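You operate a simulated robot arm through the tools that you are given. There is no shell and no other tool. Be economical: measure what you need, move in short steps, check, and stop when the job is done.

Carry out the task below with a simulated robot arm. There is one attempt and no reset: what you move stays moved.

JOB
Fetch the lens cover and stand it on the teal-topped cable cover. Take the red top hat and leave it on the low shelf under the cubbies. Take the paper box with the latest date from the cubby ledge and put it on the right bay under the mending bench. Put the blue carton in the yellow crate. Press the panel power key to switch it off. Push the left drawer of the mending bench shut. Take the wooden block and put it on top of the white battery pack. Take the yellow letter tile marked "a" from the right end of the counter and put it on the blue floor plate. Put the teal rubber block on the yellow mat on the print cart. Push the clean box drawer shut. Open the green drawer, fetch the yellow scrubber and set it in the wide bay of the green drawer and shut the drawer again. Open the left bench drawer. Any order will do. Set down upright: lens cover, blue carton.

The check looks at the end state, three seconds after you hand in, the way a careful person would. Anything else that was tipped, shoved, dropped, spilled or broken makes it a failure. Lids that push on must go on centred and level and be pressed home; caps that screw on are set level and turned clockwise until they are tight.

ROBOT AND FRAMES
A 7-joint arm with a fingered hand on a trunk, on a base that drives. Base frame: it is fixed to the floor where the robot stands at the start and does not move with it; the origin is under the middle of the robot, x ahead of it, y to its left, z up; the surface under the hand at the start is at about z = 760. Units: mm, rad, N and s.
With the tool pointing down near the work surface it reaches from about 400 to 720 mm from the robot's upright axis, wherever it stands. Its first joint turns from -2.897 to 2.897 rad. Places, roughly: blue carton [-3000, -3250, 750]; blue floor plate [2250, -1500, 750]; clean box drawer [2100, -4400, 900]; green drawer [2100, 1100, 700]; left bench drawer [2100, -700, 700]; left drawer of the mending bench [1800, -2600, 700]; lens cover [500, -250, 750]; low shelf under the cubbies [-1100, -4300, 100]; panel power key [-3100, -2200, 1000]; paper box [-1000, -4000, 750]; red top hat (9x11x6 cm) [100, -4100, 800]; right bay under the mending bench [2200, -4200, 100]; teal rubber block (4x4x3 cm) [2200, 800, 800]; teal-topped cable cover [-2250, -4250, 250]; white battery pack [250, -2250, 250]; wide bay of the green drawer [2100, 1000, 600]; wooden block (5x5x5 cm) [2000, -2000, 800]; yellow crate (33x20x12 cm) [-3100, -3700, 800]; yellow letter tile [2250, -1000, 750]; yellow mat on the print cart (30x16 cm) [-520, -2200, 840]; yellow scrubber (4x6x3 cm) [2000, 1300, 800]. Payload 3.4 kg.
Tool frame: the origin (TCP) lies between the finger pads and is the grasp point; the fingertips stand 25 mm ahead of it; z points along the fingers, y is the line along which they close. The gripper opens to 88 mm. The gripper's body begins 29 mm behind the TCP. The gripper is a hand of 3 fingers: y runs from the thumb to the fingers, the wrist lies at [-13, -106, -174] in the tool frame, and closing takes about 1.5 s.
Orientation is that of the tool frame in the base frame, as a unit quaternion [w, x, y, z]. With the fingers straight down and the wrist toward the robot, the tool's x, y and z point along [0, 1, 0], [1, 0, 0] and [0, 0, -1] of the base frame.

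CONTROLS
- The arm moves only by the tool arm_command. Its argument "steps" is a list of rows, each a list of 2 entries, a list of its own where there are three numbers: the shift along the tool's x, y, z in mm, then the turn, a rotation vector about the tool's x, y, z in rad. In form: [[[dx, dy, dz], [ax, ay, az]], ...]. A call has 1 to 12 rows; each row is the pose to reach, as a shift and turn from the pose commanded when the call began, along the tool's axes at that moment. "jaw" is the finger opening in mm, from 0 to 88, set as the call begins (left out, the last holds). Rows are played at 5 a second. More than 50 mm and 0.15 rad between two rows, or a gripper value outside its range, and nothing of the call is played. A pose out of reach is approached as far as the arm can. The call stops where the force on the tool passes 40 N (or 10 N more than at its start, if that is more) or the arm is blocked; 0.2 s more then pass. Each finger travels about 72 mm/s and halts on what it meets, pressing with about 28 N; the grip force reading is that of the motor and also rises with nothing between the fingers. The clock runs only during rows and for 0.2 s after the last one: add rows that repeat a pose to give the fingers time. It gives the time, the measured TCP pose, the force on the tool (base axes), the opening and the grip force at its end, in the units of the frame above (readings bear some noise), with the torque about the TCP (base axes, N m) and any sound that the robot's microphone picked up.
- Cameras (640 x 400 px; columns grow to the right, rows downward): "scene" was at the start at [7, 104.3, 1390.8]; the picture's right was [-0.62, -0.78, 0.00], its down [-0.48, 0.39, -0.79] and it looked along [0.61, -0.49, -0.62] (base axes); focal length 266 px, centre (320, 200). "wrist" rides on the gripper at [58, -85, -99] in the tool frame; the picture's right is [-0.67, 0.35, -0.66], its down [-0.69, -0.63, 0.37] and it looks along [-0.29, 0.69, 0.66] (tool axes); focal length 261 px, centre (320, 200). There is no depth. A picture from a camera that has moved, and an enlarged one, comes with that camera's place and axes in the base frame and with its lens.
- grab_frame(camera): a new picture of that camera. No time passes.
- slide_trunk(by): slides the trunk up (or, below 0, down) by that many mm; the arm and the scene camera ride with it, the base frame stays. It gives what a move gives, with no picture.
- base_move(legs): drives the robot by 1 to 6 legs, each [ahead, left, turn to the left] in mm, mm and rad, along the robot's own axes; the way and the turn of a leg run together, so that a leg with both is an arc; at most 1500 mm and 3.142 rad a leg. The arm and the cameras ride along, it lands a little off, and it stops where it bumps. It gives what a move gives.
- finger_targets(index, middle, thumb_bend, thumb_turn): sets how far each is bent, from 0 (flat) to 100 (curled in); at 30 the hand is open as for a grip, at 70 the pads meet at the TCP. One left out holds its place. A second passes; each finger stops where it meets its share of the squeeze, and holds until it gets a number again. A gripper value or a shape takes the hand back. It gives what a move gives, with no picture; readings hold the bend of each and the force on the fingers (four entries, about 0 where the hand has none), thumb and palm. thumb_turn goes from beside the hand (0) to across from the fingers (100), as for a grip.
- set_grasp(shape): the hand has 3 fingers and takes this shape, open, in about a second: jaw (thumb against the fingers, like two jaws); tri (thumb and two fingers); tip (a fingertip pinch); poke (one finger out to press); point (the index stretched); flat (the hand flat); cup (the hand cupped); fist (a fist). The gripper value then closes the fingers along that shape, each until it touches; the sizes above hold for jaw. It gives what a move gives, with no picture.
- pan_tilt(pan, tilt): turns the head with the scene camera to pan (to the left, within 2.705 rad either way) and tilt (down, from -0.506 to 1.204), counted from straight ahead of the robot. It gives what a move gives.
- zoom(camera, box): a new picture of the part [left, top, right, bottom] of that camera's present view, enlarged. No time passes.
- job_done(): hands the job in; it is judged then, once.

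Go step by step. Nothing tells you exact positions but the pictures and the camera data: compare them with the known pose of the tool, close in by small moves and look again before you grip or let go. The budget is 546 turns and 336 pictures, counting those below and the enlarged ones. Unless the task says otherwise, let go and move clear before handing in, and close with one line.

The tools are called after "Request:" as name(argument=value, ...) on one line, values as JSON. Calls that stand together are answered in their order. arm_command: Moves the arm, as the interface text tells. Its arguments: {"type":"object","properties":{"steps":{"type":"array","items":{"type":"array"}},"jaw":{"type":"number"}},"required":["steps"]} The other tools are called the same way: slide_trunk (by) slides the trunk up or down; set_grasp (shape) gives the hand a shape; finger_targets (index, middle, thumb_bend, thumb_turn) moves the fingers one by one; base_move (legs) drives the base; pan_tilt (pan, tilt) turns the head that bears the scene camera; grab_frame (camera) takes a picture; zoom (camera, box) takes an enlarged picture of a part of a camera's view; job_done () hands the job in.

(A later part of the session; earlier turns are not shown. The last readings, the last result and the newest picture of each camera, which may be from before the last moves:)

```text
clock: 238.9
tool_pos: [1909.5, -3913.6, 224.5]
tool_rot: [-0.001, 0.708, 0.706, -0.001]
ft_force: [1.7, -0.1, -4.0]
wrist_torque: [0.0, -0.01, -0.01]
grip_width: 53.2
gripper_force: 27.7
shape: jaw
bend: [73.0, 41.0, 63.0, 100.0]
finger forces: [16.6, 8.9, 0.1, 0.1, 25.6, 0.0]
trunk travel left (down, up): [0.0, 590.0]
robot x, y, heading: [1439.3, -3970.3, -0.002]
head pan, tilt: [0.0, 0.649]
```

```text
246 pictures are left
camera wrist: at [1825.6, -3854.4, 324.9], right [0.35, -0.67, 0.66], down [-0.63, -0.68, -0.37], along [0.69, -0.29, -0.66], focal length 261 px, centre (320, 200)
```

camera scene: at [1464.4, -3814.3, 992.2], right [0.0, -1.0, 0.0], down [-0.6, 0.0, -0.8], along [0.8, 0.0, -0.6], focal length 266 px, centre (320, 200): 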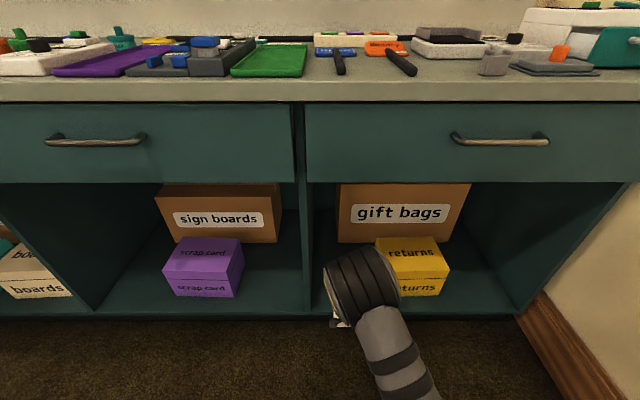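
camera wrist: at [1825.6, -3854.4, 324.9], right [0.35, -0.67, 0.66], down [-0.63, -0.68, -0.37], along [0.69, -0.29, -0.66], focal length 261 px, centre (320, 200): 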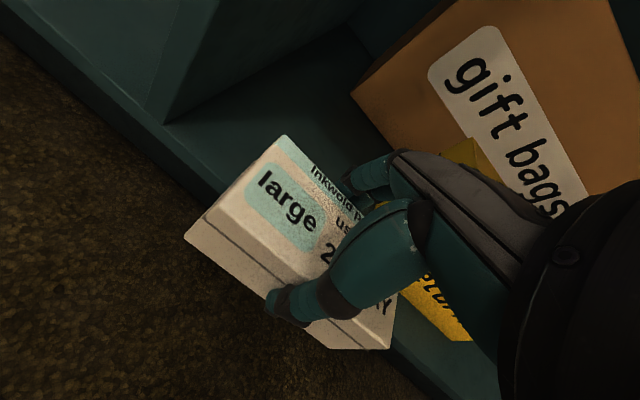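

Clear. Drive in 145 mm and lower the box.

Request:
base_move(legs=[[145, 0, 0]])

Request:
arm_command(steps=[[[0, 0, 30], [0, 0, 0]], [[0, 0, 60], [0, 0, 0]], [[0, 0, 78], [0, 0, 0]], [[0, 0, 84], [0, 0, 0]]])

Request:
grab_frame(camera="wrist")

```text
clock: 240.2
tool_pos: [2053.9, -3914.5, 225.3]
tool_rot: [-0.001, 0.709, 0.705, 0.0]
ft_force: [0.4, 0.3, -2.5]
wrist_torque: [-0.01, -0.03, -0.03]
grip_width: 53.3
gripper_force: 28.7
shape: jaw
bend: [73.0, 41.0, 63.0, 100.0]
finger forces: [16.7, 8.8, 0.0, 0.1, 25.5, 0.0]
trunk travel left (down, up): [0.0, 590.0]
robot x, y, heading: [1581.3, -3972.6, -0.002]
head pan, tilt: [0.0, 0.649]
```

```text
clock: 241.2
tool_pos: [2056.7, -3914.7, 143.5]
tool_rot: [0.002, 0.709, 0.705, 0.003]
ft_force: [-4.7, -1.2, 31.3]
wrist_torque: [-0.01, 0.24, -0.01]
grip_width: 52.3
gripper_force: 28.0
shape: jaw
bend: [74.0, 41.0, 63.0, 100.0]
finger forces: [16.2, 8.8, 0.0, 0.0, 29.9, 0.0]
trunk travel left (down, up): [0.0, 590.0]
robot x, y, heading: [1580.3, -3972.5, -0.005]
head pan, tilt: [0.0, 0.649]
```

```text
245 pictures are left
camera wrist: at [1971.6, -3855.5, 243.5], right [0.34, -0.67, 0.66], down [-0.63, -0.68, -0.37], along [0.7, -0.29, -0.66], focal length 261 px, centre (320, 200)
```

wrist: 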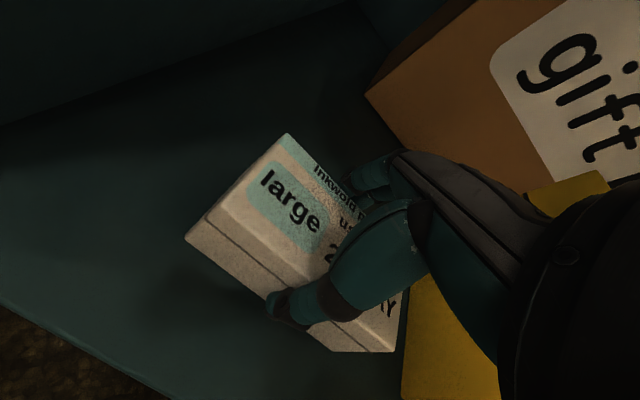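

Contact. Relieve and release.

Request:
arm_command(steps=[[[0, 0, -3], [0, 0, 0]], [[0, 0, -4], [0, 0, 0]]])

Request:
arm_command(steps=[[[0, 0, 0], [0, 0, 0]], [[0, 0, 0], [0, 0, 0]], [[0, 0, 0], [0, 0, 0]], [[0, 0, 0], [0, 0, 0]], [[0, 0, 0], [0, 0, 0]]], jaw=80)

Request:
arm_command(steps=[[[0, 0, -15], [0, 0, 0]], [[0, 0, -50], [0, 0, 0]], [[0, 0, -80], [0, 0, 0]], [[0, 0, -80], [0, 0, 0]]])

Request:
grab_frame(camera="wrist")

```text
clock: 241.8
tool_pos: [2055.2, -3915.8, 146.4]
tool_rot: [0.001, 0.709, 0.705, 0.0]
ft_force: [4.7, -1.1, 12.1]
wrist_torque: [-0.01, -0.12, 0.0]
grip_width: 52.2
gripper_force: 27.9
shape: jaw
bend: [74.0, 40.0, 64.0, 100.0]
finger forces: [19.4, 10.6, 0.0, 0.1, 25.5, 0.0]
trunk travel left (down, up): [0.0, 590.0]
robot x, y, heading: [1581.6, -3974.2, -0.004]
head pan, tilt: [0.0, 0.649]
```

```text
clock: 243.1
tool_pos: [2054.2, -3914.6, 144.8]
tool_rot: [0.0, 0.709, 0.705, -0.001]
ft_force: [0.4, -0.5, -0.5]
wrist_torque: [-0.01, -0.03, 0.01]
grip_width: 79.8
gripper_force: 0.0
shape: jaw
bend: [30.0, 32.0, 32.0, 98.0]
finger forces: [0.1, 0.0, 0.0, 0.1, 0.1, 0.1]
trunk travel left (down, up): [0.0, 590.0]
robot x, y, heading: [1581.4, -3976.0, -0.009]
head pan, tilt: [0.0, 0.649]
```

```text
clock: 244.1
tool_pos: [2053.4, -3913.4, 225.8]
tool_rot: [-0.001, 0.709, 0.705, 0.0]
ft_force: [0.5, -0.4, -0.4]
wrist_torque: [0.01, -0.01, 0.0]
grip_width: 79.6
gripper_force: 0.1
shape: jaw
bend: [30.0, 32.0, 32.0, 98.0]
finger forces: [0.0, 0.0, 0.0, 0.0, 0.1, 0.1]
trunk travel left (down, up): [0.0, 590.0]
robot x, y, heading: [1583.0, -3968.8, -0.005]
head pan, tilt: [0.0, 0.649]
```

```text
244 pictures are left
camera wrist: at [1970.2, -3855.0, 324.8], right [0.35, -0.67, 0.66], down [-0.63, -0.68, -0.36], along [0.69, -0.29, -0.66], focal length 261 px, centre (320, 200)
```

wrist: 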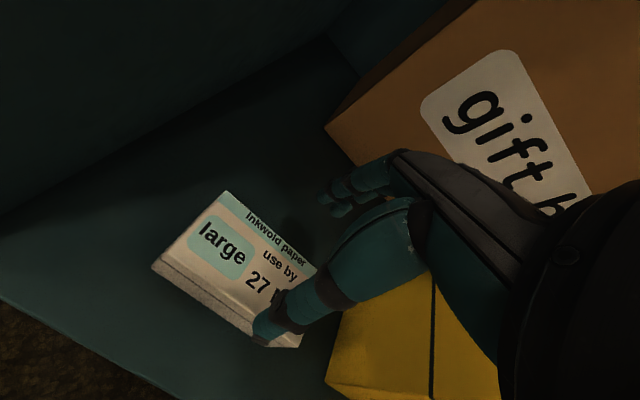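

Paper box is in the bay. Back out, raise up and look at the clean box drawer.

Request:
base_move(legs=[[-300, 0, 0]])

Request:
slide_trunk(by=400)

Request:
arm_command(steps=[[[0, -10, -45], [0, 0, 0]], [[0, -10, -90], [0, 0, 0]], [[0, -10, -135], [0, 0, 0]], [[0, -10, -180], [0, 0, 0]], [[0, -10, -225], [0, 0, 0]], [[0, -10, -270], [0, 0, 0]], [[0, -10, -315], [0, 0, 0]], [[0, -10, -360], [0, 0, 0]], [[0, -10, -400], [0, 0, 0]], [[0, -10, -440], [0, 0, 0]]])

Request:
base_move(legs=[[0, -280, 0]])

Request:
pan_tilt(pan=-0.2, tilt=0.6)

Request:
grab_frame(camera="scene")

```text
clock: 246.1
tool_pos: [1750.0, -3911.8, 225.2]
tool_rot: [0.001, 0.709, 0.705, 0.001]
ft_force: [-0.2, 1.1, 0.1]
wrist_torque: [0.0, -0.02, -0.02]
grip_width: 79.9
gripper_force: 0.1
shape: jaw
bend: [30.0, 32.0, 32.0, 98.0]
finger forces: [0.1, 0.0, 0.0, 0.0, 0.0, 0.0]
trunk travel left (down, up): [0.0, 590.0]
robot x, y, heading: [1278.8, -3968.8, -0.003]
head pan, tilt: [0.0, 0.649]
```

```text
clock: 249.9
tool_pos: [1749.2, -3911.8, 624.8]
tool_rot: [0.0, 0.709, 0.705, 0.0]
ft_force: [0.8, -0.4, -0.3]
wrist_torque: [0.03, 0.0, 0.01]
grip_width: 80.0
gripper_force: 0.1
shape: jaw
bend: [30.0, 32.0, 32.0, 98.0]
finger forces: [0.0, 0.1, 0.0, 0.0, 0.0, 0.1]
trunk travel left (down, up): [-400.0, 190.0]
robot x, y, heading: [1276.1, -3970.0, -0.01]
head pan, tilt: [0.0, 0.649]
```

```text
clock: 252.2
tool_pos: [1738.7, -3911.4, 1065.8]
tool_rot: [0.0, 0.708, 0.706, 0.0]
ft_force: [-0.1, 0.3, -0.1]
wrist_torque: [-0.01, 0.0, 0.01]
grip_width: 79.8
gripper_force: 0.0
shape: jaw
bend: [30.0, 32.0, 32.0, 98.0]
finger forces: [0.1, 0.0, 0.0, 0.1, 0.0, 0.0]
trunk travel left (down, up): [-400.0, 190.0]
robot x, y, heading: [1277.9, -3972.9, -0.004]
head pan, tilt: [0.0, 0.649]
```

```text
clock: 254.1
tool_pos: [1737.7, -4193.4, 1065.4]
tool_rot: [0.001, 0.709, 0.705, 0.0]
ft_force: [0.0, -0.1, -0.1]
wrist_torque: [0.0, 0.01, 0.0]
grip_width: 79.5
gripper_force: 0.1
shape: jaw
bend: [30.0, 32.0, 32.0, 98.0]
finger forces: [0.1, 0.1, 0.0, 0.1, 0.0, 0.1]
trunk travel left (down, up): [-400.0, 190.0]
robot x, y, heading: [1277.0, -4253.4, -0.003]
head pan, tilt: [0.0, 0.649]
```

```text
clock: 254.8
tool_pos: [1737.6, -4192.7, 1065.3]
tool_rot: [0.0, 0.709, 0.706, 0.0]
ft_force: [-0.2, 0.3, -0.2]
wrist_torque: [-0.02, 0.02, -0.01]
grip_width: 79.9
gripper_force: 0.2
shape: jaw
bend: [30.0, 32.0, 32.0, 98.0]
finger forces: [0.0, 0.0, 0.1, 0.0, 0.0, 0.0]
trunk travel left (down, up): [-400.0, 190.0]
robot x, y, heading: [1273.9, -4253.0, 0.005]
head pan, tilt: [-0.201, 0.6]
```

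```text
243 pictures are left
camera scene: at [1302.3, -4111.8, 1396.5], right [-0.2, -0.98, 0.0], down [-0.55, 0.11, -0.82], along [0.81, -0.17, -0.57], focal length 266 px, centre (320, 200)
```

scene: 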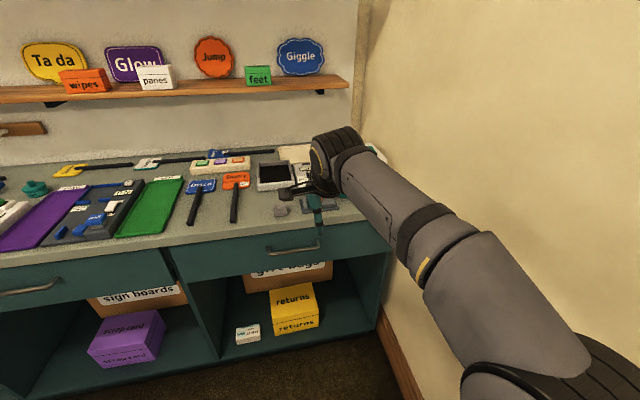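

Request:
arm_command(steps=[[[45, 0, 0], [0, 0, 0]], [[90, 0, 0], [0, 0, 0]], [[135, 0, 0], [0, 0, 0]], [[180, 0, 0], [0, 0, 0]], [[225, 0, 0], [0, 0, 0]], [[260, 0, 0], [0, 0, 0]]])

Request:
zoom(camera="scene", box=[220, 120, 412, 240])

```text
clock: 256.2
tool_pos: [1740.4, -3933.8, 1064.3]
tool_rot: [-0.001, 0.709, 0.705, -0.001]
ft_force: [-0.6, -0.2, 0.2]
wrist_torque: [0.01, 0.0, -0.02]
grip_width: 80.1
gripper_force: 0.1
shape: jaw
bend: [30.0, 32.0, 32.0, 98.0]
finger forces: [0.0, 0.0, 0.0, 0.0, 0.0, 0.1]
trunk travel left (down, up): [-400.0, 190.0]
robot x, y, heading: [1278.9, -4253.0, -0.004]
head pan, tilt: [-0.201, 0.6]
```

```text
3.33 times, centred on (316, 180) of scene
camera zoom: at [1302.4, -4111.7, 1396.5], right [-0.2, -0.98, 0.0], down [-0.55, 0.11, -0.83], along [0.81, -0.17, -0.56], focal length 888 px, centre (333, 267)
```

zoom: 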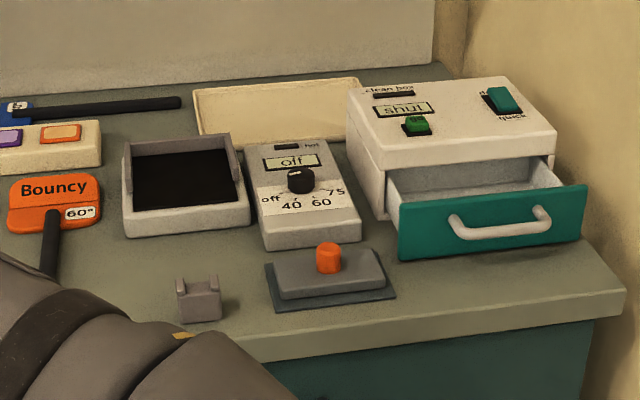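

The clean box's teal drawer front stands at x≈2062, y≈-4450, open ~95 mm. I drive closer, close and tilt the hand, then re-measure.

Request:
base_move(legs=[[200, 0, 0]])

Request:
zoom(camera="scene", box=[310, 130, 470, 230])

Request:
arm_command(steps=[[[0, -20, 0], [-0.12, 0, 0]], [[0, -40, 0], [-0.25, 0, 0]], [[0, -60, 0], [-0.37, 0, 0]], [[0, -60, 0], [-0.5, 0, 0]], [[0, -60, 0], [-0.5, 0, 0]]], jaw=0)

```text
clock: 257.9
tool_pos: [1941.1, -3935.3, 1065.0]
tool_rot: [-0.001, 0.708, 0.706, -0.001]
ft_force: [0.0, -0.6, 0.2]
wrist_torque: [-0.01, -0.02, -0.02]
grip_width: 79.8
gripper_force: 0.0
shape: jaw
bend: [30.0, 32.0, 32.0, 98.0]
finger forces: [0.0, 0.0, 0.1, 0.0, 0.1, 0.0]
trunk travel left (down, up): [-400.0, 190.0]
robot x, y, heading: [1475.9, -4254.9, -0.006]
head pan, tilt: [-0.201, 0.6]
```

```text
4.00 times, centred on (390, 180) of scene
camera zoom: at [1505.1, -4112.8, 1396.5], right [-0.2, -0.98, 0.0], down [-0.55, 0.12, -0.83], along [0.81, -0.17, -0.56], focal length 1065 px, centre (40, 280)
```

zoom: 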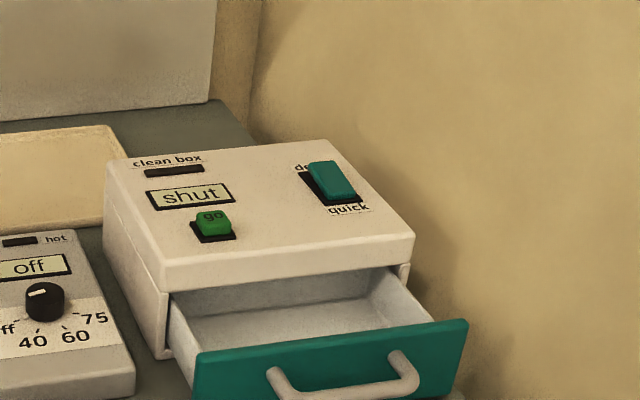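

```text
clock: 259.1
tool_pos: [1881.9, -3934.5, 1065.9]
tool_rot: [0.176, 0.687, 0.683, 0.175]
ft_force: [0.1, 0.1, 0.1]
wrist_torque: [-0.01, 0.0, -0.01]
grip_width: 0.0
gripper_force: 28.7
shape: jaw
bend: [70.0, 70.0, 37.0, 100.0]
finger forces: [0.0, 0.1, 0.1, 0.1, 0.0, 0.0]
trunk travel left (down, up): [-400.0, 190.0]
robot x, y, heading: [1481.9, -4250.7, -0.006]
head pan, tilt: [-0.201, 0.6]
```

Panel plane x≈2031, y centre ≈-4430, handle at z≈930. I move the tilted closed hand in front of the handle.

Request:
arm_command(steps=[[[-45, 5, 3], [0, 0, 0]], [[-90, 10, 5], [0, 0, 0]], [[-135, 15, 8], [0, 0, 0]], [[-180, 20, 10], [0, 0, 0]], [[-225, 25, 13], [0, 0, 0]], [[-270, 30, 15], [0, 0, 0]], [[-315, 35, 18], [0, 0, 0]], [[-360, 40, 20], [0, 0, 0]], [[-405, 44, 23], [0, 0, 0]], [[-450, 44, 23], [0, 0, 0]], [[-496, 44, 23], [0, 0, 0]]])

Request:
arm_command(steps=[[[0, -20, 36], [0, 0, 0]], [[0, -40, 72], [0, 0, 0]], [[0, -55, 100], [0, 0, 0]], [[0, -64, 118], [0, 0, 0]], [[0, -64, 118], [0, 0, 0]]])

Request:
grab_frame(camera="wrist")

Request:
grab_frame(camera="scene")

```text
clock: 261.4
tool_pos: [1928.9, -4433.6, 1064.7]
tool_rot: [0.175, 0.687, 0.683, 0.175]
ft_force: [-0.2, -0.4, -0.1]
wrist_torque: [0.01, 0.0, 0.02]
grip_width: 0.1
gripper_force: 28.1
shape: jaw
bend: [70.0, 70.0, 37.0, 100.0]
finger forces: [0.0, 0.0, 0.0, 0.0, 0.1, 0.0]
trunk travel left (down, up): [-400.0, 190.0]
robot x, y, heading: [1477.0, -4251.3, -0.007]
head pan, tilt: [-0.201, 0.6]
```

```text
clock: 262.6
tool_pos: [1929.2, -4430.8, 931.7]
tool_rot: [0.175, 0.687, 0.683, 0.175]
ft_force: [0.4, -0.8, -0.5]
wrist_torque: [0.01, 0.01, -0.01]
grip_width: 0.0
gripper_force: 27.7
shape: jaw
bend: [70.0, 70.0, 37.0, 100.0]
finger forces: [0.0, 0.0, 0.0, 0.1, 0.0, 0.0]
trunk travel left (down, up): [-400.0, 190.0]
robot x, y, heading: [1481.9, -4256.3, -0.006]
head pan, tilt: [-0.201, 0.6]
```

```text
240 pictures are left
camera wrist: at [1808.7, -4372.5, 978.6], right [-0.01, -0.67, 0.74], down [-0.38, -0.68, -0.62], along [0.92, -0.29, -0.25], focal length 261 px, centre (320, 200)
```

wrist: 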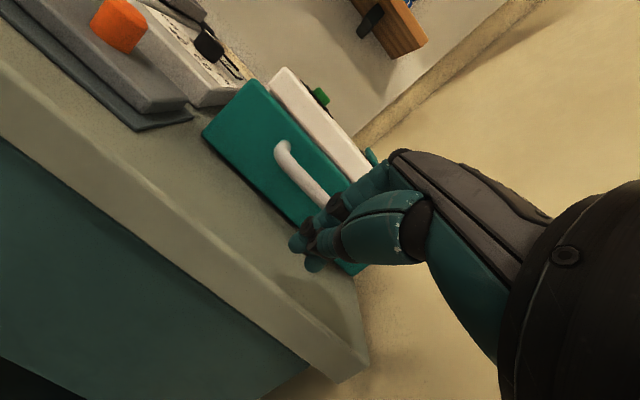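

```text
239 pictures are left
camera scene: at [1504.9, -4113.0, 1396.5], right [-0.2, -0.98, 0.0], down [-0.55, 0.12, -0.83], along [0.81, -0.17, -0.56], focal length 266 px, centre (320, 200)
```

scene: 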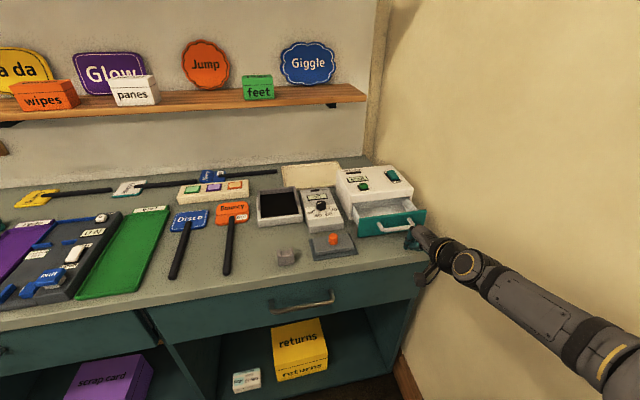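

Aligned with the handle. Push forward in +x.

Request:
arm_command(steps=[[[0, 18, 10], [0, 0, 0]], [[0, 35, 19], [0, 0, 0]], [[0, 48, 26], [0, 0, 0]], [[0, 58, 32], [0, 0, 0]], [[0, 68, 37], [0, 0, 0]], [[0, 78, 42], [0, 0, 0]], [[0, 88, 48], [0, 0, 0]]])

Request:
grab_frame(camera="wrist")

Request:
zoom(camera="scene", box=[310, 150, 470, 250])

```text
clock: 264.2
tool_pos: [2030.3, -4431.3, 931.4]
tool_rot: [0.175, 0.687, 0.683, 0.175]
ft_force: [0.2, 0.2, 0.6]
wrist_torque: [0.0, -0.03, 0.02]
grip_width: 0.0
gripper_force: 27.5
shape: jaw
bend: [70.0, 70.0, 37.0, 100.0]
finger forces: [0.0, 0.0, 0.0, 0.0, 0.0, 0.0]
trunk travel left (down, up): [-400.0, 190.0]
robot x, y, heading: [1479.7, -4255.7, -0.004]
head pan, tilt: [-0.201, 0.6]
```

```text
238 pictures are left
camera wrist: at [1908.4, -4372.2, 977.7], right [-0.01, -0.67, 0.74], down [-0.38, -0.68, -0.62], along [0.92, -0.29, -0.25], focal length 261 px, centre (320, 200)
```

wrist: 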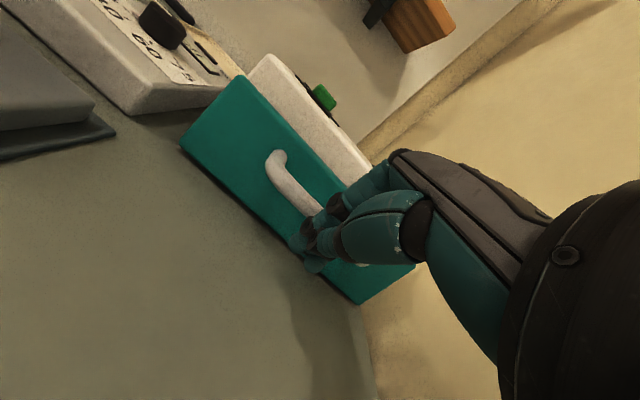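

```text
4.00 times, centred on (390, 200) of scene
camera zoom: at [1504.9, -4112.9, 1396.5], right [-0.2, -0.98, 0.0], down [-0.55, 0.12, -0.83], along [0.81, -0.17, -0.56], focal length 1065 px, centre (40, 200)
```

zoom: 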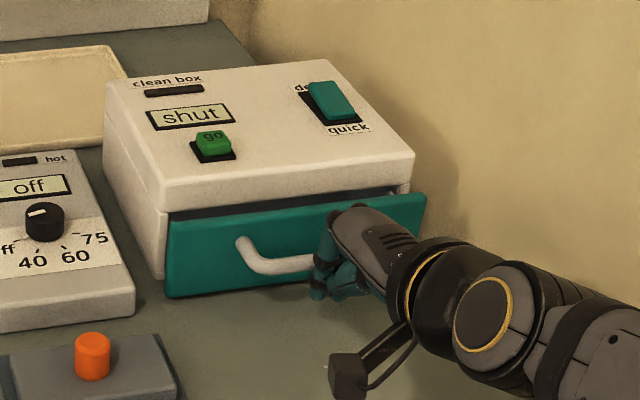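

Request:
arm_command(steps=[[[0, 9, 5], [0, 0, 0]], [[0, 18, 10], [0, 0, 0]], [[0, 26, 14], [0, 0, 0]], [[0, 33, 18], [0, 0, 0]], [[0, 40, 22], [0, 0, 0]], [[0, 47, 26], [0, 0, 0]]])

Request:
zoom(camera="scene", box=[310, 150, 470, 250])

```text
clock: 265.2
tool_pos: [2056.2, -4434.3, 931.8]
tool_rot: [0.173, 0.689, 0.683, 0.172]
ft_force: [-32.4, 3.4, 10.4]
wrist_torque: [-0.1, -0.03, -0.16]
grip_width: 0.2
gripper_force: 28.1
shape: jaw
bend: [70.0, 70.0, 72.0, 100.0]
finger forces: [0.0, 33.7, 0.0, 0.1, 0.0, 0.1]
trunk travel left (down, up): [-400.0, 190.0]
robot x, y, heading: [1475.9, -4255.2, -0.005]
head pan, tilt: [-0.201, 0.6]
stopped in row 4: the force on the tool passed its limit at 45 N (the readings are from after the stop); the commanded pose is now the measured one
```

```text
4.00 times, centred on (390, 200) of scene
camera zoom: at [1497.9, -4112.0, 1396.8], right [-0.21, -0.98, 0.0], down [-0.55, 0.12, -0.83], along [0.81, -0.17, -0.56], focal length 1065 px, centre (40, 200)
```

zoom: 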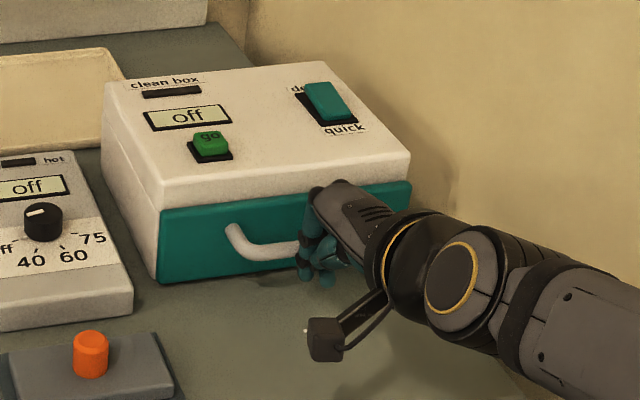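

Drawer is shut (display now "off"). Retract and back off.

Request:
arm_command(steps=[[[0, -35, -19], [0, 0, 0]], [[0, -70, -38], [0, 0, 0]], [[0, -100, -55], [0, 0, 0]], [[0, -80, -92], [0, 0, 0]], [[0, -60, -128], [0, 0, 0]], [[0, -38, -170], [0, 0, 0]]])

Request:
base_move(legs=[[-200, 0, 0]])

Request:
arm_command(steps=[[[45, 0, 0], [0.12, 0, 0]], [[90, 0, 0], [0.25, 0, 0]], [[135, 0, 0], [0.37, 0, 0]], [[180, 0, 0], [0.5, 0, 0]]])

Request:
zoom(camera="scene", box=[240, 120, 400, 220])

```text
clock: 266.6
tool_pos: [1947.2, -4432.4, 1063.4]
tool_rot: [0.172, 0.688, 0.683, 0.173]
ft_force: [0.0, 0.2, -0.2]
wrist_torque: [0.0, 0.01, -0.03]
grip_width: 0.0
gripper_force: 28.1
shape: jaw
bend: [70.0, 70.0, 74.0, 100.0]
finger forces: [0.0, 0.0, 0.1, 0.1, 0.1, 0.0]
trunk travel left (down, up): [-400.0, 190.0]
robot x, y, heading: [1478.2, -4253.7, -0.007]
head pan, tilt: [-0.201, 0.6]
```

```text
clock: 268.2
tool_pos: [1745.4, -4432.9, 1062.5]
tool_rot: [0.173, 0.689, 0.683, 0.173]
ft_force: [-0.1, -0.3, -0.1]
wrist_torque: [0.0, 0.01, 0.02]
grip_width: 0.1
gripper_force: 27.9
shape: jaw
bend: [70.0, 70.0, 74.0, 100.0]
finger forces: [0.0, 0.1, 0.1, 0.1, 0.0, 0.1]
trunk travel left (down, up): [-400.0, 190.0]
robot x, y, heading: [1275.3, -4251.5, -0.008]
head pan, tilt: [-0.201, 0.6]
```

```text
clock: 269.2
tool_pos: [1746.5, -4252.7, 1063.1]
tool_rot: [-0.004, 0.71, 0.704, -0.003]
ft_force: [0.0, 0.0, -0.5]
wrist_torque: [0.01, 0.01, 0.0]
grip_width: 0.0
gripper_force: 28.0
shape: jaw
bend: [70.0, 70.0, 74.0, 100.0]
finger forces: [0.1, 0.1, 0.0, 0.1, 0.0, 0.1]
trunk travel left (down, up): [-400.0, 190.0]
robot x, y, heading: [1275.9, -4252.5, -0.004]
head pan, tilt: [-0.201, 0.6]
```

```text
4.00 times, centred on (320, 170) of scene
camera zoom: at [1303.4, -4111.7, 1396.5], right [-0.21, -0.98, 0.0], down [-0.55, 0.12, -0.83], along [0.81, -0.17, -0.56], focal length 1065 px, centre (320, 320)
```

zoom: 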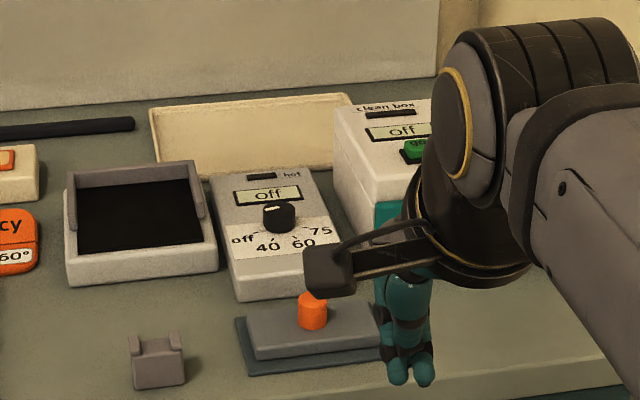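

Next the open left drawer of the mending bench: strafe left and look.

Request:
base_move(legs=[[0, 800, 0], [0, 780, 0]])

Request:
pan_tilt(pan=0.0, tilt=0.75)

Request:
grab_frame(camera="scene")

```text
clock: 277.3
tool_pos: [1750.8, -2669.6, 1064.3]
tool_rot: [-0.004, 0.707, 0.707, -0.003]
ft_force: [0.5, 0.3, -0.3]
wrist_torque: [-0.02, 0.0, 0.02]
grip_width: 0.0
gripper_force: 27.7
shape: jaw
bend: [70.0, 70.0, 74.0, 100.0]
finger forces: [0.1, 0.0, 0.0, 0.1, 0.1, 0.0]
trunk travel left (down, up): [-400.0, 190.0]
robot x, y, heading: [1280.8, -2674.4, 0.002]
head pan, tilt: [-0.201, 0.6]
```

```text
clock: 278.0
tool_pos: [1750.2, -2670.0, 1063.8]
tool_rot: [-0.004, 0.707, 0.707, -0.002]
ft_force: [-1.0, -0.2, -0.5]
wrist_torque: [-0.02, -0.01, -0.01]
grip_width: 0.3
gripper_force: 27.9
shape: jaw
bend: [70.0, 70.0, 74.0, 100.0]
finger forces: [0.1, 0.0, 0.0, 0.0, 0.0, 0.1]
trunk travel left (down, up): [-400.0, 190.0]
robot x, y, heading: [1278.4, -2671.9, -0.003]
head pan, tilt: [0.0, 0.75]
```

```text
234 pictures are left
camera scene: at [1300.6, -2515.2, 1383.7], right [0.0, -1.0, 0.0], down [-0.68, 0.0, -0.73], along [0.73, 0.0, -0.68], focal length 266 px, centre (320, 200)
```

scene: 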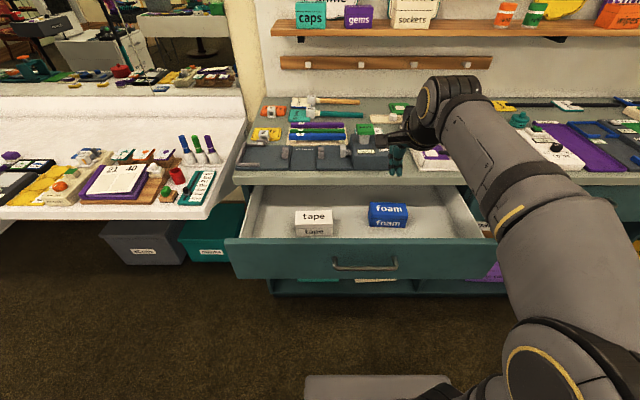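

Drawer front at x≈1777 with handle at z≈700, y≈-2645. I lower and tilt the closed hand in front of it.

Request:
base_move(legs=[[-60, 25, 0.003]])

Request:
slide_trunk(by=-150)

Request:
arm_command(steps=[[[0, -15, 10], [-0.12, 0, 0]], [[0, -25, 30], [-0.25, 0, 0]], [[0, -35, 60], [-0.37, 0, 0]], [[0, -40, 90], [-0.5, 0, 0]], [[0, -40, 130], [-0.5, 0, 0]], [[0, -40, 170], [-0.5, 0, 0]], [[0, -40, 212], [-0.5, 0, 0]], [[0, -40, 212], [-0.5, 0, 0]]])

Request:
grab_frame(camera="scene")

Request:
grab_frame(camera="wrist")

```text
clock: 279.0
tool_pos: [1689.1, -2643.9, 1063.6]
tool_rot: [-0.004, 0.706, 0.708, -0.002]
ft_force: [0.6, -0.4, 0.7]
wrist_torque: [0.01, 0.01, 0.02]
grip_width: 0.0
gripper_force: 28.7
shape: jaw
bend: [70.0, 70.0, 74.0, 100.0]
finger forces: [0.0, 0.0, 0.0, 0.0, 0.1, 0.1]
trunk travel left (down, up): [-400.0, 190.0]
robot x, y, heading: [1218.9, -2647.9, -0.001]
head pan, tilt: [0.0, 0.75]
```

```text
clock: 280.7
tool_pos: [1688.9, -2643.4, 914.5]
tool_rot: [-0.003, 0.706, 0.709, -0.003]
ft_force: [-0.1, -0.1, -0.6]
wrist_torque: [-0.02, 0.03, 0.02]
grip_width: 0.1
gripper_force: 27.7
shape: jaw
bend: [70.0, 70.0, 74.0, 100.0]
finger forces: [0.1, 0.0, 0.1, 0.0, 0.0, 0.1]
trunk travel left (down, up): [-250.0, 340.0]
robot x, y, heading: [1218.3, -2646.9, 0.0]
head pan, tilt: [0.0, 0.75]
```

```text
clock: 282.5
tool_pos: [1684.4, -2646.1, 708.0]
tool_rot: [0.171, 0.685, 0.687, 0.173]
ft_force: [-1.1, -0.3, 0.5]
wrist_torque: [0.03, 0.02, 0.04]
grip_width: 0.0
gripper_force: 28.0
shape: jaw
bend: [70.0, 70.0, 75.0, 100.0]
finger forces: [0.0, 0.1, 0.0, 0.0, 0.0, 0.0]
out of reach, approached as far as the arm can: row 5, 6, 7, 8
trunk travel left (down, up): [-250.0, 340.0]
robot x, y, heading: [1223.2, -2648.7, -0.001]
head pan, tilt: [0.0, 0.75]
```

```text
233 pictures are left
camera scene: at [1240.4, -2490.0, 1233.6], right [0.0, -1.0, 0.0], down [-0.68, 0.0, -0.73], along [0.73, 0.0, -0.68], focal length 266 px, centre (320, 200)
```

scene: 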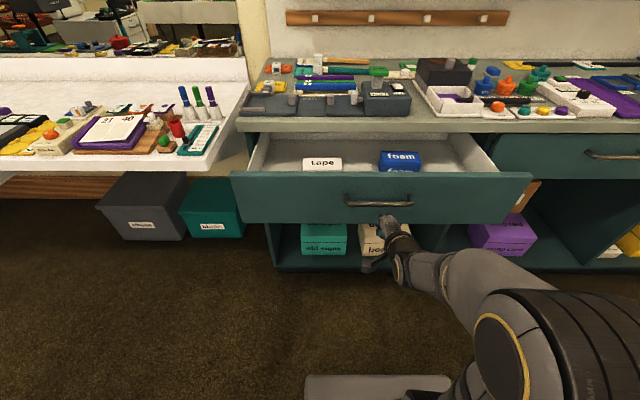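

```text
232 pictures are left
camera wrist: at [1564.0, -2588.1, 756.5], right [0.0, -0.67, 0.74], down [-0.38, -0.69, -0.62], along [0.92, -0.28, -0.26], focal length 261 px, centre (320, 200)
```

wrist: 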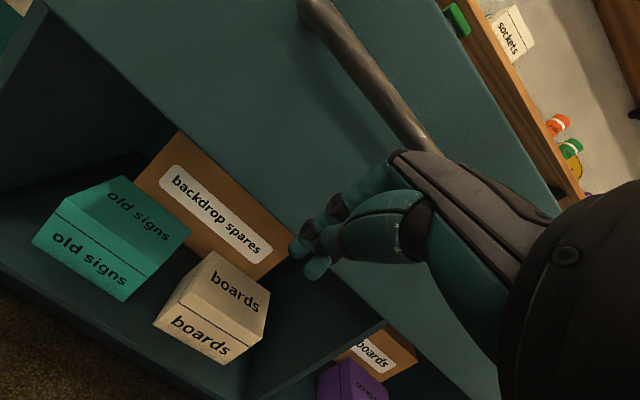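

The panel spans about z 650–835 with the handle at z≈778. I raise the hand to handle height and zoom to verify.

Request:
arm_command(steps=[[[0, 14, -25], [0, 0, 0]], [[0, 29, -52], [0, 0, 0]], [[0, 29, -52], [0, 0, 0]]])

Request:
grab_frame(camera="wrist")

Request:
zoom(camera="scene", box=[300, 130, 460, 230])

```text
clock: 283.3
tool_pos: [1685.2, -2647.0, 768.6]
tool_rot: [0.171, 0.685, 0.687, 0.173]
ft_force: [0.0, -0.3, -0.2]
wrist_torque: [-0.01, -0.03, 0.03]
grip_width: 0.1
gripper_force: 28.6
shape: jaw
bend: [70.0, 70.0, 75.0, 100.0]
finger forces: [0.0, 0.0, 0.0, 0.1, 0.0, 0.0]
trunk travel left (down, up): [-250.0, 340.0]
robot x, y, heading: [1217.4, -2645.3, 0.007]
head pan, tilt: [0.0, 0.75]
```

```text
231 pictures are left
camera wrist: at [1564.7, -2589.2, 816.3], right [0.0, -0.67, 0.74], down [-0.38, -0.69, -0.62], along [0.93, -0.28, -0.25], focal length 261 px, centre (320, 200)
```

wrist: 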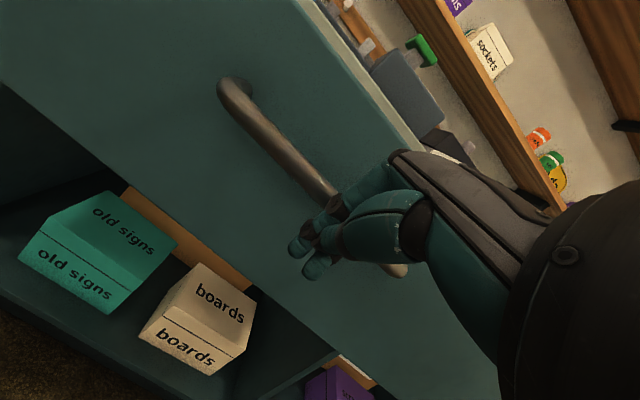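

```text
4.00 times, centred on (380, 180) of scene
camera zoom: at [1240.2, -2490.0, 1233.7], right [0.0, -1.0, 0.0], down [-0.68, 0.0, -0.73], along [0.73, 0.0, -0.68], focal length 1065 px, centre (80, 280)
```

zoom: 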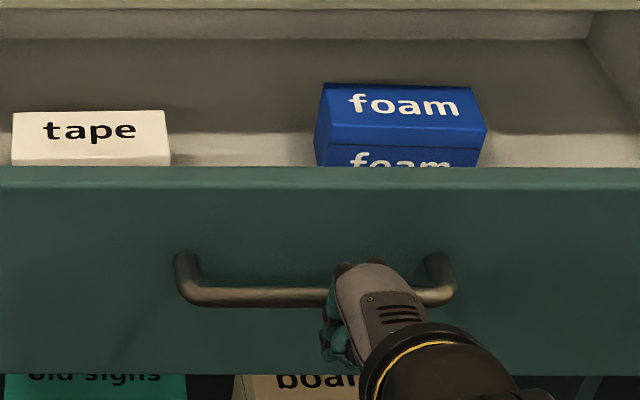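

Hand is at the handle. Push forward in +x.

Request:
arm_command(steps=[[[0, 13, 7], [0, 0, 0]], [[0, 26, 14], [0, 0, 0]], [[0, 39, 21], [0, 0, 0]], [[0, 52, 28], [0, 0, 0]], [[0, 65, 35], [0, 0, 0]], [[0, 78, 42], [0, 0, 0]], [[0, 91, 49], [0, 0, 0]], [[0, 104, 56], [0, 0, 0]], [[0, 117, 63], [0, 0, 0]]])

Request:
zoom(camera="scene", box=[220, 80, 540, 280])

```text
clock: 285.3
tool_pos: [1818.9, -2645.7, 767.5]
tool_rot: [0.172, 0.685, 0.687, 0.173]
ft_force: [0.3, 0.4, 0.4]
wrist_torque: [-0.01, 0.03, -0.02]
grip_width: 0.0
gripper_force: 28.2
shape: jaw
bend: [70.0, 70.0, 75.0, 100.0]
finger forces: [0.0, 0.1, 0.0, 0.0, 0.1, 0.0]
trunk travel left (down, up): [-250.0, 340.0]
robot x, y, heading: [1217.9, -2648.3, -0.004]
head pan, tilt: [0.0, 0.75]
```

```text
2.00 times, centred on (380, 180) of scene
camera zoom: at [1240.2, -2490.0, 1233.6], right [0.0, -1.0, 0.0], down [-0.68, 0.0, -0.73], along [0.73, 0.0, -0.68], focal length 533 px, centre (200, 240)
```

zoom: 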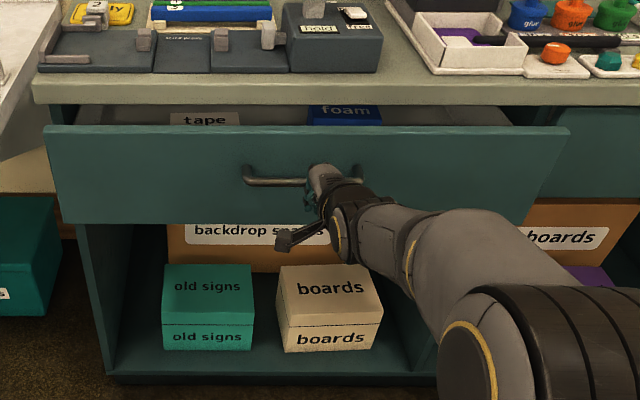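

Request:
arm_command(steps=[[[0, 11, 6], [0, 0, 0]], [[0, 22, 12], [0, 0, 0]], [[0, 33, 18], [0, 0, 0]], [[0, 44, 24], [0, 0, 0]], [[0, 55, 30], [0, 0, 0]], [[0, 66, 36], [0, 0, 0]], [[0, 77, 42], [0, 0, 0]], [[0, 88, 48], [0, 0, 0]]])

Request:
zoom(camera="scene", box=[220, 80, 540, 280])

```text
clock: 287.0
tool_pos: [1901.3, -2645.3, 769.8]
tool_rot: [0.172, 0.686, 0.686, 0.173]
ft_force: [-36.4, -0.1, 9.8]
wrist_torque: [-0.06, -0.62, -0.34]
grip_width: 0.4
gripper_force: 28.1
shape: jaw
bend: [70.0, 70.0, 75.0, 100.0]
finger forces: [0.0, 36.5, 0.1, 0.0, 0.0, 0.0]
trunk travel left (down, up): [-250.0, 340.0]
robot x, y, heading: [1219.1, -2647.5, 0.007]
head pan, tilt: [0.0, 0.75]
stopped in row 8: the force on the tool passed its limit at 50 N (the readings are from after the stop); the commanded pose is now the measured one
```

```text
2.00 times, centred on (380, 180) of scene
camera zoom: at [1234.1, -2490.1, 1233.9], right [0.0, -1.0, 0.0], down [-0.68, 0.0, -0.73], along [0.73, 0.0, -0.68], focal length 533 px, centre (200, 240)
```

zoom: 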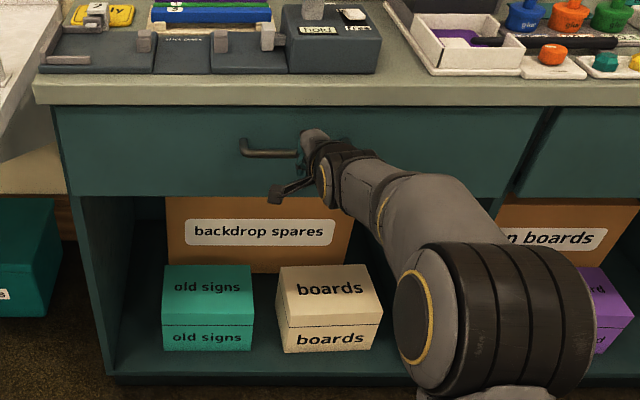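

Drawer is shut. Retract, untilt, raise, and go left toward the wooden block.

Request:
arm_command(steps=[[[0, -35, -19], [0, 0, 0]], [[0, -70, -38], [0, 0, 0]], [[0, -105, -57], [0, 0, 0]], [[0, -140, -76], [0, 0, 0]], [[0, -160, -87], [0.12, 0, 0]], [[0, -165, -110], [0.25, 0, 0]], [[0, -165, -140], [0.37, 0, 0]], [[0, -165, -170], [0.5, 0, 0]]])

Request:
slide_trunk(by=150)

Request:
base_move(legs=[[0, 620, 0]])

Request:
grab_frame(camera="scene")

```text
clock: 288.8
tool_pos: [1679.2, -2646.4, 838.2]
tool_rot: [-0.005, 0.706, 0.708, -0.004]
ft_force: [-0.6, -0.5, -0.5]
wrist_torque: [-0.04, -0.02, -0.01]
grip_width: 0.0
gripper_force: 28.1
shape: jaw
bend: [70.0, 70.0, 76.0, 100.0]
finger forces: [0.2, 0.0, 0.0, 0.0, 0.0, 0.0]
out of reach, approached as far as the arm can: row 6
trunk travel left (down, up): [-250.0, 340.0]
robot x, y, heading: [1215.4, -2646.6, -0.002]
head pan, tilt: [0.0, 0.75]
```

```text
clock: 290.5
tool_pos: [1680.2, -2646.9, 989.7]
tool_rot: [-0.005, 0.707, 0.707, -0.003]
ft_force: [-0.3, -0.3, 0.1]
wrist_torque: [0.03, -0.03, 0.04]
grip_width: 0.0
gripper_force: 27.3
shape: jaw
bend: [70.0, 70.0, 76.0, 100.0]
finger forces: [0.0, 0.0, 0.1, 0.0, 0.0, 0.0]
trunk travel left (down, up): [-400.0, 190.0]
robot x, y, heading: [1218.5, -2646.6, 0.002]
head pan, tilt: [0.0, 0.75]
```

```text
clock: 294.0
tool_pos: [1677.8, -2027.1, 989.9]
tool_rot: [-0.005, 0.706, 0.708, -0.004]
ft_force: [-0.9, 0.4, 1.1]
wrist_torque: [-0.01, -0.02, 0.01]
grip_width: 0.0
gripper_force: 27.9
shape: jaw
bend: [70.0, 70.0, 76.0, 100.0]
finger forces: [0.0, 0.0, 0.0, 0.0, 0.0, 0.0]
trunk travel left (down, up): [-400.0, 190.0]
robot x, y, heading: [1215.9, -2027.7, 0.003]
head pan, tilt: [0.0, 0.75]
```

```text
227 pictures are left
camera scene: at [1236.5, -1870.9, 1383.6], right [0.01, -1.0, 0.0], down [-0.68, 0.0, -0.73], along [0.73, 0.0, -0.68], focal length 266 px, centre (320, 200)
```

scene: 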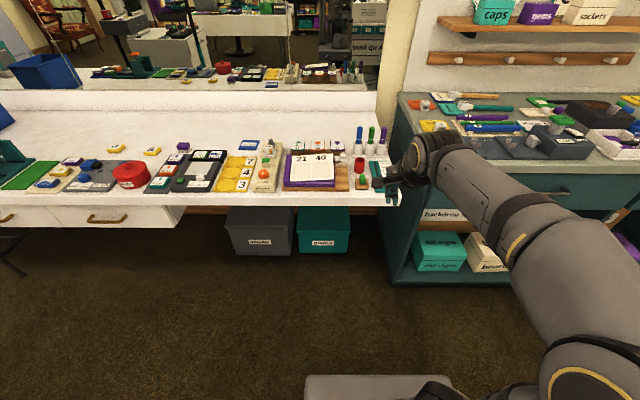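

Request:
zoom(camera="scene", box=[200, 110, 420, 220])

Request:
zoom(camera="scene", box=[0, 110, 220, 220])

```text
2.91 times, centred on (310, 165) of scene
camera zoom: at [1236.5, -1870.9, 1383.6], right [0.01, -1.0, 0.0], down [-0.68, 0.0, -0.73], along [0.73, 0.0, -0.68], focal length 775 px, centre (349, 302)
```

zoom: 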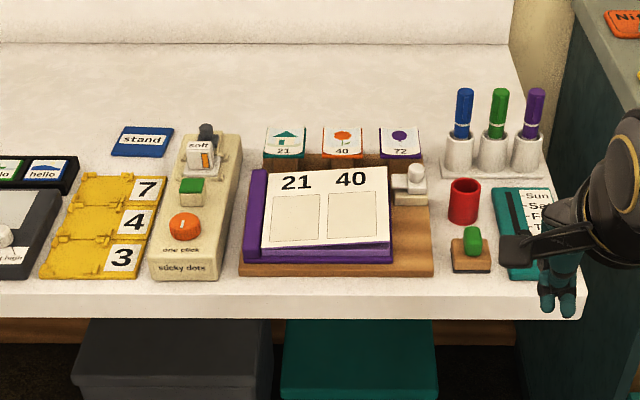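

```text
2.91 times, centred on (110, 165) of scene
camera zoom: at [1236.5, -1870.9, 1383.6], right [0.01, -1.0, 0.0], down [-0.68, 0.0, -0.73], along [0.73, 0.0, -0.68], focal length 775 px, centre (931, 302)
```

zoom: 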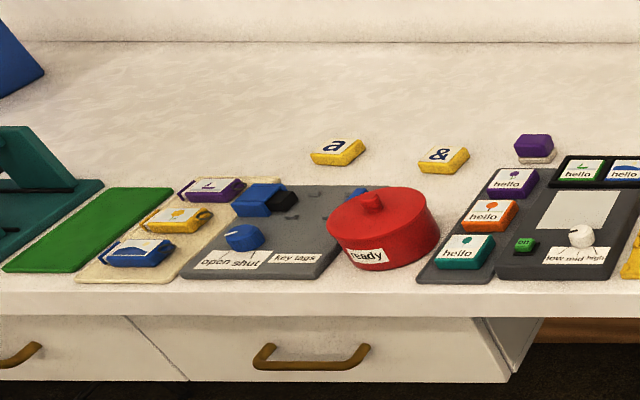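

The wooden block with a green knob is near (1921,-2009). I drive closer, open the jaw and look from both cameras.

Request:
base_move(legs=[[170, 0, 0]])

Request:
arm_command(steps=[[[10, 10, 0], [0, 0, 0]], [[20, 20, 0], [0, 0, 0]], [[20, 20, 0], [0, 0, 0]], [[20, 20, 0], [0, 0, 0]], [[20, 20, 0], [0, 0, 0]]], jaw=88)

Request:
grab_frame(camera="wrist")

Request:
grab_frame(camera="scene")

```text
clock: 295.5
tool_pos: [1846.1, -2025.5, 989.2]
tool_rot: [-0.004, 0.706, 0.708, -0.004]
ft_force: [1.1, 0.0, 0.5]
wrist_torque: [-0.01, -0.01, -0.01]
grip_width: 0.0
gripper_force: 27.8
shape: jaw
bend: [70.0, 70.0, 76.0, 100.0]
finger forces: [0.0, 0.1, 0.0, 0.1, 0.0, 0.1]
trunk travel left (down, up): [-400.0, 190.0]
robot x, y, heading: [1386.9, -2026.5, 0.004]
head pan, tilt: [0.0, 0.75]
```

```text
clock: 296.7
tool_pos: [1865.7, -2005.2, 988.6]
tool_rot: [-0.005, 0.705, 0.709, -0.004]
ft_force: [0.4, -0.4, -0.6]
wrist_torque: [-0.02, -0.01, 0.01]
grip_width: 87.6
gripper_force: 0.1
shape: jaw
bend: [30.0, 30.0, 30.0, 98.0]
finger forces: [0.0, 0.1, 0.0, 0.0, 0.0, 0.0]
trunk travel left (down, up): [-400.0, 190.0]
robot x, y, heading: [1384.5, -2031.1, 0.003]
head pan, tilt: [0.0, 0.75]
```

```text
224 pictures are left
camera wrist: at [1782.6, -1948.0, 1089.8], right [0.36, -0.67, 0.65], down [-0.63, -0.69, -0.36], along [0.69, -0.28, -0.67], focal length 261 px, centre (320, 200)
```

wrist: 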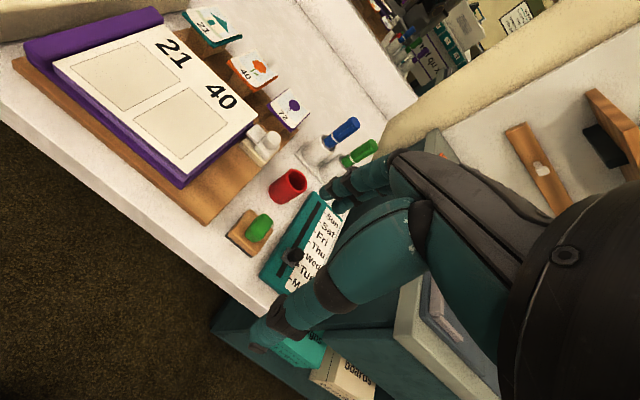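

```text
223 pictures are left
camera scene: at [1405.2, -1869.9, 1383.6], right [0.01, -1.0, 0.0], down [-0.68, 0.0, -0.73], along [0.73, 0.0, -0.68], focal length 266 px, centre (320, 200)
```

scene: 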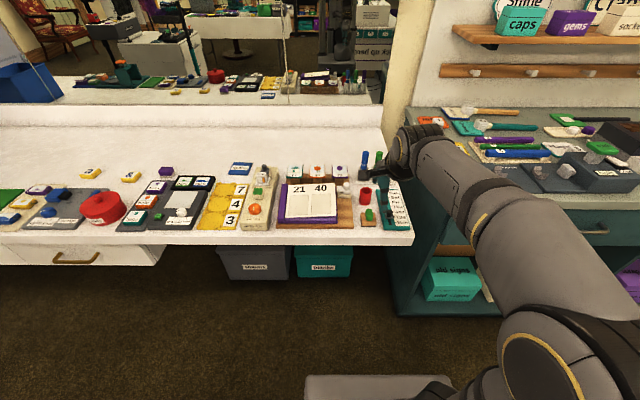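

Request:
zoom(camera="scene", box=[330, 170, 426, 230])

Request:
zoom(camera="wrist", box=[190, 150, 350, 270])

```text
6.67 times, centred on (378, 200) of scene
camera zoom: at [1405.2, -1869.9, 1383.6], right [0.01, -1.0, 0.0], down [-0.68, 0.0, -0.73], along [0.73, 0.0, -0.68], focal length 1775 px, centre (-67, 200)
```

zoom: 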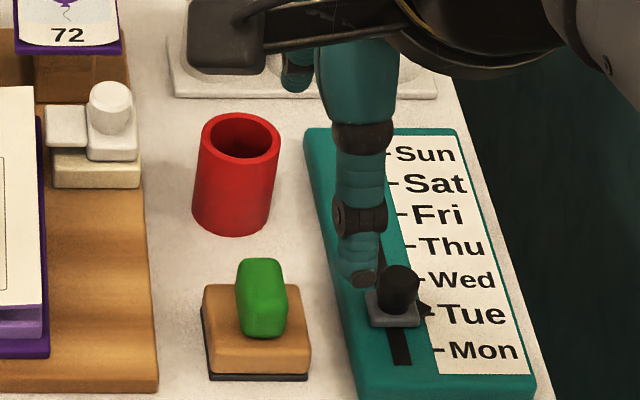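

```text
3.33 times, centred on (270, 210) of wrist
camera zoom: at [1782.6, -1948.0, 1089.8], right [0.36, -0.67, 0.65], down [-0.63, -0.69, -0.36], along [0.69, -0.28, -0.67], focal length 869 px, centre (487, 167)
```

zoom: 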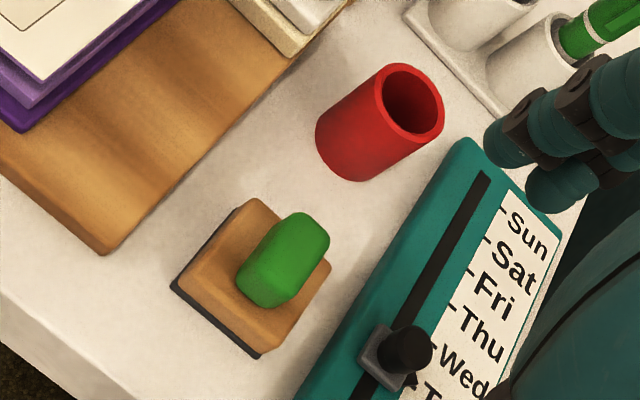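

Table z≈781 here; block base centre ≈(1959,-2016), knob top ≈833. I'll grip the knob. Approach above with a narrower jaw to clear the red cup.

Request:
arm_command(steps=[[[-4, 35, 10], [0, 0, 0]], [[-8, 70, 30], [0, 0, 0]], [[-11, 94, 60], [0, 0, 0]], [[-11, 94, 95], [0, 0, 0]], [[-11, 94, 95], [0, 0, 0]]], jaw=60)

Request:
zoom(camera="scene", box=[330, 150, 426, 230])

Request:
grab_frame(camera="wrist")

```text
clock: 297.9
tool_pos: [1958.6, -2015.9, 893.5]
tool_rot: [-0.004, 0.706, 0.708, -0.004]
ft_force: [0.3, -0.3, 0.1]
wrist_torque: [0.0, 0.01, 0.01]
grip_width: 60.2
gripper_force: 0.1
shape: jaw
bend: [28.0, 38.0, 59.0, 99.0]
finger forces: [0.0, 0.1, 0.1, 0.0, 0.0, 0.0]
trunk travel left (down, up): [-400.0, 190.0]
robot x, y, heading: [1378.7, -2025.4, 0.001]
head pan, tilt: [0.0, 0.75]
```

```text
5.00 times, centred on (378, 190) of scene
camera zoom: at [1405.3, -1869.9, 1383.6], right [0.01, -1.0, 0.0], down [-0.68, 0.0, -0.73], along [0.73, 0.0, -0.68], focal length 1332 px, centre (30, 250)
```

zoom: 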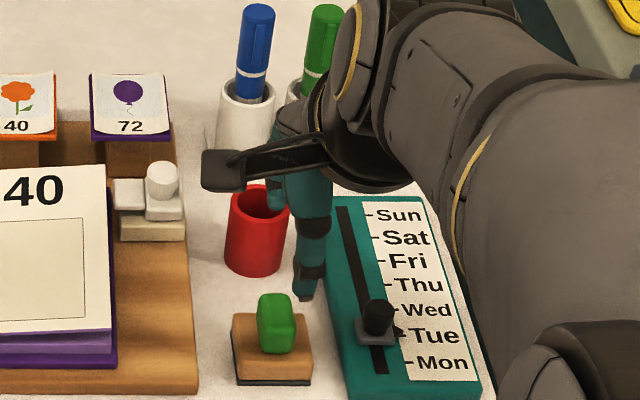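

```text
219 pictures are left
camera wrist: at [1875.5, -1958.0, 993.5], right [0.36, -0.67, 0.65], down [-0.63, -0.69, -0.36], along [0.69, -0.28, -0.67], focal length 261 px, centre (320, 200)
```

wrist: 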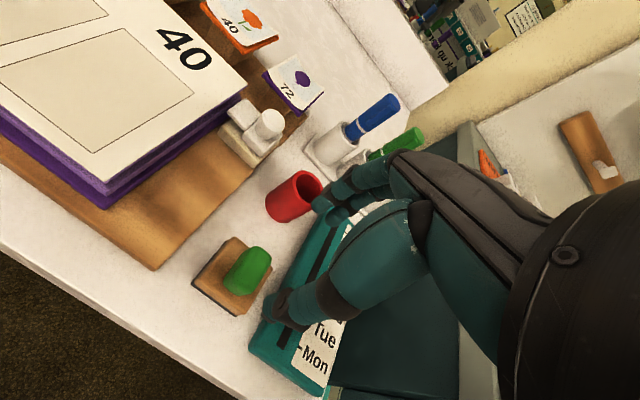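

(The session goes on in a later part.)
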